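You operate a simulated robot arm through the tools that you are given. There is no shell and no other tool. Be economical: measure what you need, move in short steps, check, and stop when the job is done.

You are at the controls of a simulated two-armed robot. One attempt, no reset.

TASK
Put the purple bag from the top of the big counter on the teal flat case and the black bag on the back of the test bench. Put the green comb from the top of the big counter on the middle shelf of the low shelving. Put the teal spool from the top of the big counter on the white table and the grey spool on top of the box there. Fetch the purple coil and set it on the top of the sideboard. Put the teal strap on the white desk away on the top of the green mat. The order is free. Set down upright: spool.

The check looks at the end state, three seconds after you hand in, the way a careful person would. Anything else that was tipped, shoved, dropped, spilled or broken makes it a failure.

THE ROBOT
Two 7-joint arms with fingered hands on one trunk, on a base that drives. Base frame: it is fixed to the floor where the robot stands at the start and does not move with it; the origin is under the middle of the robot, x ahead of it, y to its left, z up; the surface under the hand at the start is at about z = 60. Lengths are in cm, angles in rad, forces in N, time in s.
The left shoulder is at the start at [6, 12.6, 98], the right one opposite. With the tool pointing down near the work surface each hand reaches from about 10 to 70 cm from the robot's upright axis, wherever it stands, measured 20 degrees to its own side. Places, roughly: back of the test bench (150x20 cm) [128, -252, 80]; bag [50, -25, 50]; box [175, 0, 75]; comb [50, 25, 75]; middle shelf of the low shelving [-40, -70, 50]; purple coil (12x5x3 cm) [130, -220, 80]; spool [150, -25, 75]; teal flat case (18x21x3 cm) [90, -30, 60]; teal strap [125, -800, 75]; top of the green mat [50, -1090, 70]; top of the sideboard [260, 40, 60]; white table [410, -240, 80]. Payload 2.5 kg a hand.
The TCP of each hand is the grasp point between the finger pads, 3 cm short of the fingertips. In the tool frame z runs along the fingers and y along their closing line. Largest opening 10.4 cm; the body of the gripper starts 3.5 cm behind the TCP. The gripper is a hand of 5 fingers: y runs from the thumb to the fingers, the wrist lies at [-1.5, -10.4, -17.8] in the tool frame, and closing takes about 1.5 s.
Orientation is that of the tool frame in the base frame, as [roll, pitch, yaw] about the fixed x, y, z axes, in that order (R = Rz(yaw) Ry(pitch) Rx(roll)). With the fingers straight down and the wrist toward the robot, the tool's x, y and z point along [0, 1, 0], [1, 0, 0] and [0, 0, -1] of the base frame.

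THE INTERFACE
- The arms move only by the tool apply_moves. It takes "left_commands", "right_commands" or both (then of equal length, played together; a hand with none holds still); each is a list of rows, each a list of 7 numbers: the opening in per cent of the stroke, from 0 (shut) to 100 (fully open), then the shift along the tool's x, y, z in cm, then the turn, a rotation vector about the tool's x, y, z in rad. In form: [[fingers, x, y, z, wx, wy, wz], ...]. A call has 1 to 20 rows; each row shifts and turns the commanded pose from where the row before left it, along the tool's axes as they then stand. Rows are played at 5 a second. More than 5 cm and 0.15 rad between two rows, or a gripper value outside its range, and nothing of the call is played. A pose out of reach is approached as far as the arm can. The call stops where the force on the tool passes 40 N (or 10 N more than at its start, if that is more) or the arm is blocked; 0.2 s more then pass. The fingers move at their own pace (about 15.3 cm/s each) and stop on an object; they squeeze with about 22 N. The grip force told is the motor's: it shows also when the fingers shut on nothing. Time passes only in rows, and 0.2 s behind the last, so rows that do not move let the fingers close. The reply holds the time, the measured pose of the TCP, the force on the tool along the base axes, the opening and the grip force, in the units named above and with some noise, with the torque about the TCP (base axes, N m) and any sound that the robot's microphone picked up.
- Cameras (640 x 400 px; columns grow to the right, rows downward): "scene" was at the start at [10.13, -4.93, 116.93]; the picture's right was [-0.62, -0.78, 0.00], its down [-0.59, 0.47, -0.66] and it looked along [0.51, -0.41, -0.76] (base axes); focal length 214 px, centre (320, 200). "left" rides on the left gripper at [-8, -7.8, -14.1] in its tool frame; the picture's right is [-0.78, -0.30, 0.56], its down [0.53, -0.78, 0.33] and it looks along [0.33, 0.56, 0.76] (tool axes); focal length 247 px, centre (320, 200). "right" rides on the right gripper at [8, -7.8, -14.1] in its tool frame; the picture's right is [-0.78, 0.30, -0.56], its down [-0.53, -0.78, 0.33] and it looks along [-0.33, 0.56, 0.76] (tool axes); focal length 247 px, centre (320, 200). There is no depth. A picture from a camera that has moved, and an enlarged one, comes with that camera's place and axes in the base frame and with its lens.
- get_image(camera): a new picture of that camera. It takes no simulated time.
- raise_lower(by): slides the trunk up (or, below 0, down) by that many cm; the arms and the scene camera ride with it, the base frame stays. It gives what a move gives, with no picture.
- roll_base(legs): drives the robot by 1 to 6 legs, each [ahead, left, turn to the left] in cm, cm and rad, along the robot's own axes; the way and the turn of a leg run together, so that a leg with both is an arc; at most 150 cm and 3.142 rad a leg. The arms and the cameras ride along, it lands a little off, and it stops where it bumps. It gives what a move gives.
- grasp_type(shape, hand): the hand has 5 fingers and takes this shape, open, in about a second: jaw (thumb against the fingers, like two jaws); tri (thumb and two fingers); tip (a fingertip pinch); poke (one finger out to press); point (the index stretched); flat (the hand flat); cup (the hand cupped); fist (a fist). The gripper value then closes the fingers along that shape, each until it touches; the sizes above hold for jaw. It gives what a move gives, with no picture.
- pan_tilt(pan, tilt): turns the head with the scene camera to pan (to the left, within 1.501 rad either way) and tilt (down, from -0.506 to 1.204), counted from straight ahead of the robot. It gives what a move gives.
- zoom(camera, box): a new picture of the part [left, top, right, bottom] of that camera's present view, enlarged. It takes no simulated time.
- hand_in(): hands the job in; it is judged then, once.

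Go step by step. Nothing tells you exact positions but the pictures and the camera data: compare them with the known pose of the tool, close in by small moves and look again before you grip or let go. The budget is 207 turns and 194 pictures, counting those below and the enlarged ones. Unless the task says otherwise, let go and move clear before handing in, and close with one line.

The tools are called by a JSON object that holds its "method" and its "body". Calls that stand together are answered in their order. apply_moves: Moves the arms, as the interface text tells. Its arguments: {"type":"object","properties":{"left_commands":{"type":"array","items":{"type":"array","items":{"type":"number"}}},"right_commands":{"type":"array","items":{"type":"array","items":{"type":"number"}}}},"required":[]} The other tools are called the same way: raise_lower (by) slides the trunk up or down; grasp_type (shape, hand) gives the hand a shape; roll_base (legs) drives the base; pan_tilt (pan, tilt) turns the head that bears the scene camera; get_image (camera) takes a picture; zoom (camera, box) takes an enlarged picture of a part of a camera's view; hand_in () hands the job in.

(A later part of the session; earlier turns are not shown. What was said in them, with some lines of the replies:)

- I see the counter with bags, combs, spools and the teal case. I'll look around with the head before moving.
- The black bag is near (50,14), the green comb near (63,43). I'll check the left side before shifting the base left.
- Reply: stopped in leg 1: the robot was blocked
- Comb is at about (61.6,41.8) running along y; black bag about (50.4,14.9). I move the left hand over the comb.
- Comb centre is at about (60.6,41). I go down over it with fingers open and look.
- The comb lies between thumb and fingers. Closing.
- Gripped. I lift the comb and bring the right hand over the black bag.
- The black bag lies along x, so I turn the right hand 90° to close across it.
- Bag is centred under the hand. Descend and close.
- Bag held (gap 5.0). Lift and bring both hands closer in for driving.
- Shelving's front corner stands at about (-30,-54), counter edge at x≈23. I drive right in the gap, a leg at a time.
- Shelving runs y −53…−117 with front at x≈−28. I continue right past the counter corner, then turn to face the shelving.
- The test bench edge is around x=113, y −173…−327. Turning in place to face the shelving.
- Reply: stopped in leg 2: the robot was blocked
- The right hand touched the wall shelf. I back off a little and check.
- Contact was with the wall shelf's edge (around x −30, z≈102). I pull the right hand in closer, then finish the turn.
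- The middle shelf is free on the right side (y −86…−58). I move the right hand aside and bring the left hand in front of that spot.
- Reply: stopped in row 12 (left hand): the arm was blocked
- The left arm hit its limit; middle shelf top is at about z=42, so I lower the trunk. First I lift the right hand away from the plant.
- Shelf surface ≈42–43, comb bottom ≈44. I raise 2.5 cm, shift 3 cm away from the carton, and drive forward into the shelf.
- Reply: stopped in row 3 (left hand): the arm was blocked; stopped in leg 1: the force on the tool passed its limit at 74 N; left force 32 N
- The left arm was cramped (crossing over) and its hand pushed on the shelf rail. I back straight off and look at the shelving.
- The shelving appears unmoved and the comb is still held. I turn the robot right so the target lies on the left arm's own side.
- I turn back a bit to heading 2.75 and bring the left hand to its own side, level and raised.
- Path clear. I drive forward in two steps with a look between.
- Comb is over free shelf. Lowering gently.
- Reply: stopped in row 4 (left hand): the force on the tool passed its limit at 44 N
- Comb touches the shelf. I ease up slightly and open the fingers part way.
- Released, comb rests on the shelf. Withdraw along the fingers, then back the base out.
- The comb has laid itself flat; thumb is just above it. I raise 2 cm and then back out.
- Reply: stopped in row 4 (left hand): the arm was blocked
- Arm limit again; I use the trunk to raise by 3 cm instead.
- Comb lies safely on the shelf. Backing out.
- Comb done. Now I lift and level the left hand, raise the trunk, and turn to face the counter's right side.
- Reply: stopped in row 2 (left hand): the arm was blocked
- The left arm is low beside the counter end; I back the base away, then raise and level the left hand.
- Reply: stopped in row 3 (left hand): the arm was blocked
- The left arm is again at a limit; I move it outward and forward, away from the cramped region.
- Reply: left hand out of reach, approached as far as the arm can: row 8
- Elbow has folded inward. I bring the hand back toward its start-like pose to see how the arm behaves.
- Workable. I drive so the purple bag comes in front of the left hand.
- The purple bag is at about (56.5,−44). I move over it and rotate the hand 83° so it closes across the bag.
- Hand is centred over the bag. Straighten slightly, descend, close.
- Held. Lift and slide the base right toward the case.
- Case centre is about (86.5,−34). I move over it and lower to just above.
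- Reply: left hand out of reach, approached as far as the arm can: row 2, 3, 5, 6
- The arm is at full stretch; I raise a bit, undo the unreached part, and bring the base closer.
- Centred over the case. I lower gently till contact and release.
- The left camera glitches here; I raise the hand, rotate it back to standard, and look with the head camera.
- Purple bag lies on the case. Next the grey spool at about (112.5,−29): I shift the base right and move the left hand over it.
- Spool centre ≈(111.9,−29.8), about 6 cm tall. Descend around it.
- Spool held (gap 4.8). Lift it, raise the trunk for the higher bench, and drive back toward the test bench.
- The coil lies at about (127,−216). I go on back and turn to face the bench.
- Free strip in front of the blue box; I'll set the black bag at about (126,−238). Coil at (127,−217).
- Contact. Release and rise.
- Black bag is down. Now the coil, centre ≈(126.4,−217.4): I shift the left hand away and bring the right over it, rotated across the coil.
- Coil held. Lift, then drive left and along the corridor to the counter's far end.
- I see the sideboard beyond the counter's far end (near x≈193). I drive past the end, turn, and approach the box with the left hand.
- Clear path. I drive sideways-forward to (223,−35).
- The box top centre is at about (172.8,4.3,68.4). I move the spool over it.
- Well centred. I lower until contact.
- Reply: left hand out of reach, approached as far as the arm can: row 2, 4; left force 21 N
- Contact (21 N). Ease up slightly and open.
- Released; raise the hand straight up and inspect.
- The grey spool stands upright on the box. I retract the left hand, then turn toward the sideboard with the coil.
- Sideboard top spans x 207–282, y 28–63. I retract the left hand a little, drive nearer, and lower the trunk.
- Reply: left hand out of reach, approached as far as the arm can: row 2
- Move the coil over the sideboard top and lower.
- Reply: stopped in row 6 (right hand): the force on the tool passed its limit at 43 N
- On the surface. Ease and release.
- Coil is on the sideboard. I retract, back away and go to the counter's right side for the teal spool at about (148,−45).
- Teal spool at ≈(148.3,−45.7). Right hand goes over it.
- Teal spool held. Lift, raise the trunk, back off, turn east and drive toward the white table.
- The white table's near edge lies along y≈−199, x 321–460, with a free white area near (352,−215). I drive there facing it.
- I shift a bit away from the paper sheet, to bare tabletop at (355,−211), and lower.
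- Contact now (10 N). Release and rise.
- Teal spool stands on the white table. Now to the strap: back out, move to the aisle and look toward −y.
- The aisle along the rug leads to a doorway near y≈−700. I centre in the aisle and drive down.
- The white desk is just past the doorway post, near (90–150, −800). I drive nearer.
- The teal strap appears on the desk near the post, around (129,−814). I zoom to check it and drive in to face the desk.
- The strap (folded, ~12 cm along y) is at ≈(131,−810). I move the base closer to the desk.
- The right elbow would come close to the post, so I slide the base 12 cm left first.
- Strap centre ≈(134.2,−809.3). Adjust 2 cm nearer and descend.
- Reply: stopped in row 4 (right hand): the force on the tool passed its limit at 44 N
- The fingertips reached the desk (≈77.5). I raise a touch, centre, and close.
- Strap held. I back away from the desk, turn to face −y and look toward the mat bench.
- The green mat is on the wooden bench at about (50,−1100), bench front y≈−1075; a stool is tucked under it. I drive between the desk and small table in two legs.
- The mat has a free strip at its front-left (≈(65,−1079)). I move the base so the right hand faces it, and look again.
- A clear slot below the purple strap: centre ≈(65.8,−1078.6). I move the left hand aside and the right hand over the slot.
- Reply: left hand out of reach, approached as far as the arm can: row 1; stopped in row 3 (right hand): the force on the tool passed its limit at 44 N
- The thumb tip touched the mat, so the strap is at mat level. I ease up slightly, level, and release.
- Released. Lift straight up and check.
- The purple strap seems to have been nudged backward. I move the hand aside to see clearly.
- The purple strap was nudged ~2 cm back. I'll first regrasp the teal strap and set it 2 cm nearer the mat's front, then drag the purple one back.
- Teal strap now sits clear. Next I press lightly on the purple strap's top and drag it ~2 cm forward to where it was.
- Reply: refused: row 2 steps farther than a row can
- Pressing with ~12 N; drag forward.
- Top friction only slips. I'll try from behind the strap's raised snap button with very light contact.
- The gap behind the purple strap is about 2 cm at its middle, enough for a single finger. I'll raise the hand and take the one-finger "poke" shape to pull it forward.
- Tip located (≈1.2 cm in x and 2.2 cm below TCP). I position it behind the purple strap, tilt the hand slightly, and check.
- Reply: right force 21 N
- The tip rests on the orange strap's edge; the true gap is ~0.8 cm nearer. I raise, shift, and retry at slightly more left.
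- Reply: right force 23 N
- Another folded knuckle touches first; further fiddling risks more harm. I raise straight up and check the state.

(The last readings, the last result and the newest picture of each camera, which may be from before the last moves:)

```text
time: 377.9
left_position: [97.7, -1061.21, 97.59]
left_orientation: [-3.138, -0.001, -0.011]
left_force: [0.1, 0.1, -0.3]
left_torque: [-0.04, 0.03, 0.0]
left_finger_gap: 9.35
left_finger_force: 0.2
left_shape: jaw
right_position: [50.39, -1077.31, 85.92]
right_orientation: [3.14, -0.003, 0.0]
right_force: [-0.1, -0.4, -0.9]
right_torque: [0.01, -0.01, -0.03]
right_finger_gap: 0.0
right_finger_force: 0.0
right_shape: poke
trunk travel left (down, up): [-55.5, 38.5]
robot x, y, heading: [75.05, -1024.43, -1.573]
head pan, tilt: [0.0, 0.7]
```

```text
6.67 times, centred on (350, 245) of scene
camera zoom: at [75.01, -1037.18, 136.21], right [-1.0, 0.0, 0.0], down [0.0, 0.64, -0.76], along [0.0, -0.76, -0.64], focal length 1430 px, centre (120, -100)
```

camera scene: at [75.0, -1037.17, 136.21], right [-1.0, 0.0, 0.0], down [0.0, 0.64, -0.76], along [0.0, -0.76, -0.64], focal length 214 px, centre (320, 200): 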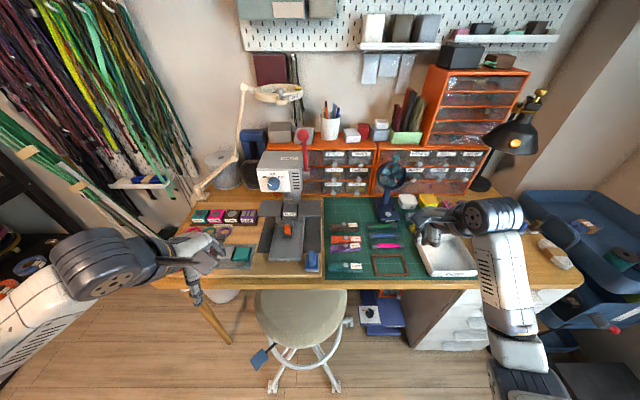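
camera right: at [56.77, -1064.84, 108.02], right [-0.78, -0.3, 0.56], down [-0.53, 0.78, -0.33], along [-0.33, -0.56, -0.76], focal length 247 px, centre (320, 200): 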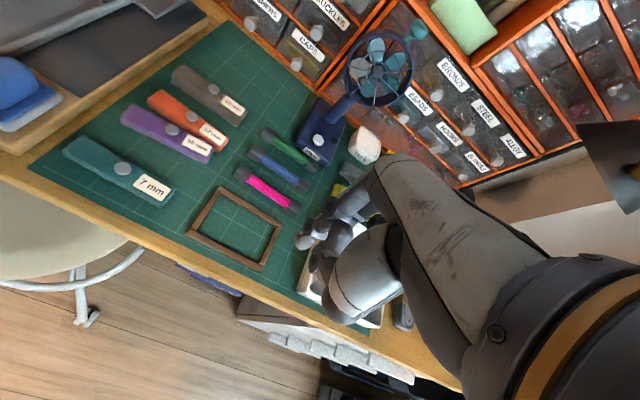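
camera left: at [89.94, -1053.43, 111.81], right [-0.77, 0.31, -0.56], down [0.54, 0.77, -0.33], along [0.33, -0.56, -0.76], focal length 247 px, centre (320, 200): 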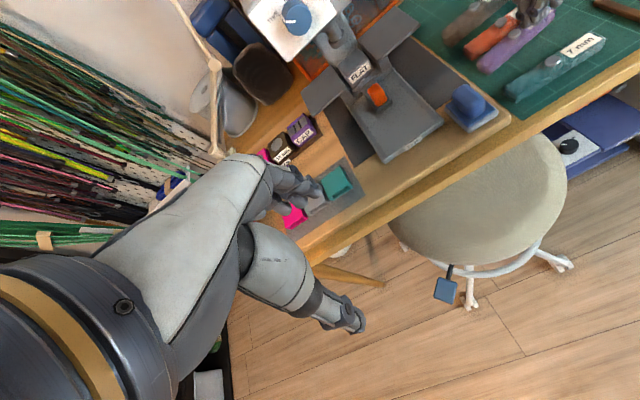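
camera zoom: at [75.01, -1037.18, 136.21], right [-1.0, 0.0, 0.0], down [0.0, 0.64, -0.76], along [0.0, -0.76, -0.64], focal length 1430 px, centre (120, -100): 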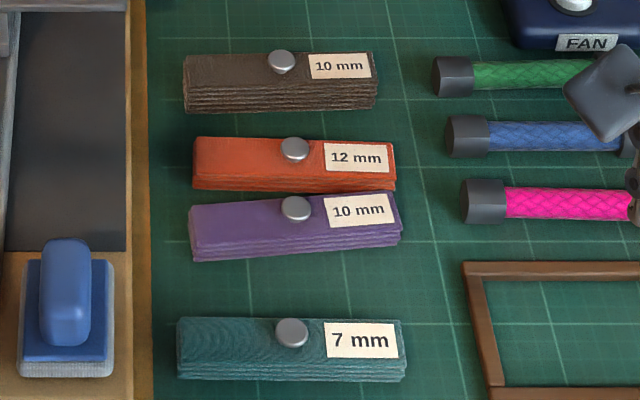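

The purple strap actually improved (now ~1.4 cm off). I repeat the same move slightly more to the right with a small forward pull.

{"method": "apply_moves", "body": {"right_commands": [[100, 3.65, 2, 0, 0, 0, 0], [100, 3.65, 2, 0, 0, 0, 0], [100, 3.65, 2, 0, 0, 0, 0], [100, 3.65, 1.9, 0, 0, 0, 0], [100, 0, 0, 0, -0.15, 0, 0], [100, 0, 0, 0, -0.15, 0, 0], [100, 0, -0.9, 2.9, 0, 0, 0], [100, 0, -0.9, 2.9, 0, 0, 0], [100, 0, -0.3, 0.95, 0, 0, 0], [100, 0, -0.15, 0.48, 0, 0, 0], [100, 0, 0, 0, 0, 0, 0]]}}

{"method": "zoom", "body": {"camera": "right", "box": [200, 140, 360, 260]}}

```text
time: 380.4
left_position: [97.66, -1061.0, 97.65]
left_orientation: [-3.139, -0.001, -0.012]
left_force: [0.0, -0.6, -0.2]
left_torque: [0.0, -0.01, -0.01]
left_finger_gap: 9.34
left_finger_force: 0.1
left_shape: jaw
right_position: [65.02, -1085.05, 78.23]
right_orientation: [2.839, -0.002, -0.001]
right_force: [0.5, 0.5, -0.2]
right_torque: [-0.01, -0.02, 0.02]
right_finger_gap: 0.0
right_finger_force: 0.0
right_shape: poke
trunk travel left (down, up): [-55.5, 38.5]
robot x, y, heading: [74.86, -1024.66, -1.572]
head pan, tilt: [0.0, 0.7]
```

```text
3.33 times, centred on (280, 200) of right
camera zoom: at [72.99, -1073.64, 89.36], right [-0.78, -0.12, 0.62], down [-0.53, 0.64, -0.55], along [-0.33, -0.76, -0.56], focal length 823 px, centre (453, 200)
```

zoom: 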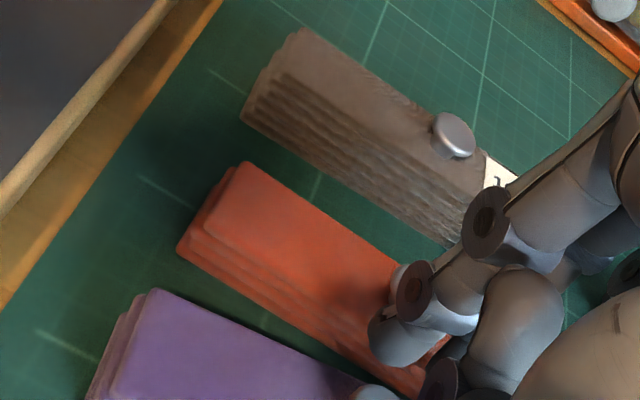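

{"method": "apply_moves", "body": {"right_commands": [[100, 0, -0.12, 0.38, 0, 0, 0], [100, 0, -0.1, 0.3, 0, 0, 0], [100, 0, 0, 0, 0, 0, 0]]}}

```text
time: 381.1
left_position: [97.74, -1061.23, 97.67]
left_orientation: [-3.139, 0.0, -0.012]
left_force: [0.8, -0.8, -0.3]
left_torque: [-0.01, -0.02, 0.04]
left_finger_gap: 9.36
left_finger_force: 0.0
left_shape: jaw
right_position: [64.99, -1085.15, 77.5]
right_orientation: [2.842, -0.001, -0.002]
right_force: [-0.2, 1.2, -0.1]
right_torque: [-0.02, 0.04, 0.02]
right_finger_gap: 0.01
right_finger_force: 0.0
right_shape: poke
trunk travel left (down, up): [-55.5, 38.5]
robot x, y, heading: [74.87, -1024.78, -1.569]
head pan, tilt: [0.0, 0.7]
```

No contact on top, so the finger is in the gap. Lower a little and pull forward.

{"method": "apply_moves", "body": {"right_commands": [[100, 0, -0.12, 0.38, 0, 0, 0], [100, 0, 0, 0, 0, 0, 0], [100, 0, -0.38, -0.12, 0, 0, 0], [100, 0, -0.38, -0.12, 0, 0, 0], [100, 0, -0.38, -0.12, 0, 0, 0], [100, 0, 0, 0, 0, 0, 0]]}}

{"method": "zoom", "body": {"camera": "scene", "box": [315, 215, 385, 275]}}

```text
time: 382.6
left_position: [97.78, -1061.12, 97.85]
left_orientation: [-3.136, -0.002, -0.012]
left_force: [0.3, -0.5, 0.1]
left_torque: [-0.01, 0.04, 0.01]
left_finger_gap: 9.35
left_finger_force: 0.1
left_shape: jaw
right_position: [65.05, -1083.88, 77.13]
right_orientation: [2.842, -0.002, 0.001]
right_force: [0.9, -0.1, -0.4]
right_torque: [-0.03, 0.02, -0.02]
right_finger_gap: 0.02
right_finger_force: 0.1
right_shape: poke
trunk travel left (down, up): [-55.5, 38.5]
robot x, y, heading: [75.25, -1024.57, -1.572]
head pan, tilt: [0.0, 0.7]
```

```text
6.67 times, centred on (350, 245) of scene
camera zoom: at [75.0, -1037.17, 136.21], right [-1.0, 0.0, 0.0], down [0.0, 0.64, -0.76], along [0.0, -0.76, -0.64], focal length 1430 px, centre (120, -100)
```

zoom: 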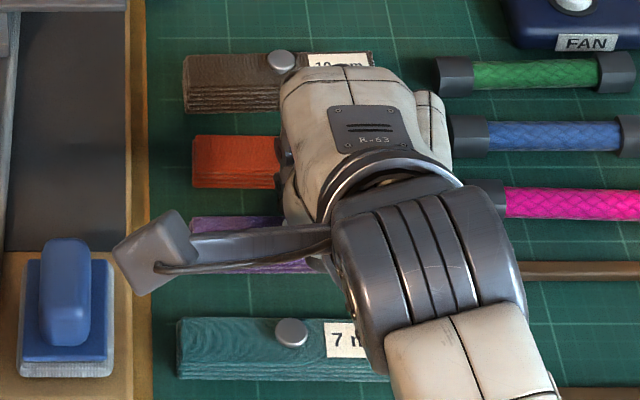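

It moved. Raise and inspect.

{"method": "apply_moves", "body": {"right_commands": [[100, 0, 0.6, -1.9, 0, 0, 0], [100, 0, 1.2, -3.8, 0, 0, 0], [100, 0, 1.2, -3.8, 0, 0, 0], [100, -4, -2, 0, 0.15, 0, 0], [100, -4, -2, 0, 0.15, 0, 0], [100, -4, -2, 0, 0, 0, 0], [100, -4, -2, 0, 0, 0, 0], [100, 0, 0, 0, 0, 0, 0]]}}

{"method": "zoom", "body": {"camera": "scene", "box": [250, 170, 450, 295]}}

```text
time: 384.4
left_position: [97.72, -1061.11, 97.59]
left_orientation: [-3.14, 0.0, -0.01]
left_force: [1.0, 0.0, 0.0]
left_torque: [0.0, 0.03, 0.0]
left_finger_gap: 9.37
left_finger_force: 0.1
left_shape: jaw
right_position: [49.06, -1075.91, 86.2]
right_orientation: [3.139, -0.003, 0.001]
right_force: [-0.2, -0.4, -0.6]
right_torque: [0.0, -0.02, -0.02]
right_finger_gap: 0.0
right_finger_force: 0.0
right_shape: poke
trunk travel left (down, up): [-55.5, 38.5]
robot x, y, heading: [74.93, -1024.81, -1.57]
head pan, tilt: [0.0, 0.7]
```

```text
3.20 times, centred on (350, 232) of scene
camera zoom: at [75.01, -1037.18, 136.21], right [-1.0, 0.0, 0.0], down [0.0, 0.64, -0.76], along [0.0, -0.76, -0.64], focal length 686 px, centre (224, 96)
```

zoom: 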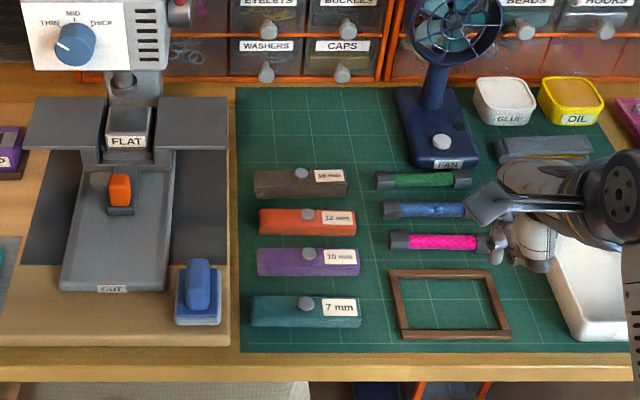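

The purple strap is back in place and the teal strap lies on the mat. I raise the right hand clear and hand in.

{"method": "apply_moves", "body": {"right_commands": [[100, 0, -2, -4, 0, 0, 0], [100, 0, -3, -4, 0, 0, 0], [100, 0, -3, 0, 0, 0, 0], [100, 0, 0, 0, 0, 0, 0]]}}

{"method": "hand_in", "body": {}}

```text
time: 385.4
left_position: [97.71, -1061.23, 97.57]
left_orientation: [-3.138, 0.0, -0.012]
left_force: [-0.5, 0.6, 0.6]
left_torque: [0.02, 0.02, 0.01]
left_finger_gap: 9.38
left_finger_force: 0.1
left_shape: jaw
right_position: [49.2, -1068.0, 94.37]
right_orientation: [3.139, -0.001, -0.001]
right_force: [0.5, -0.7, 0.1]
right_torque: [0.0, 0.01, 0.0]
right_finger_gap: 0.0
right_finger_force: 0.0
right_shape: poke
trunk travel left (down, up): [-55.5, 38.5]
robot x, y, heading: [75.04, -1025.05, -1.569]
head pan, tilt: [0.0, 0.7]
```

```text
The job is handed in.
```

All seven items are in place, with both spools upright, and the job is handed in. Along the way, I bumped the wall shelf and the shelving without visible harm, and nudged the purple strap on the mat about 2 cm, then pulled it back to within about half a centimetre.
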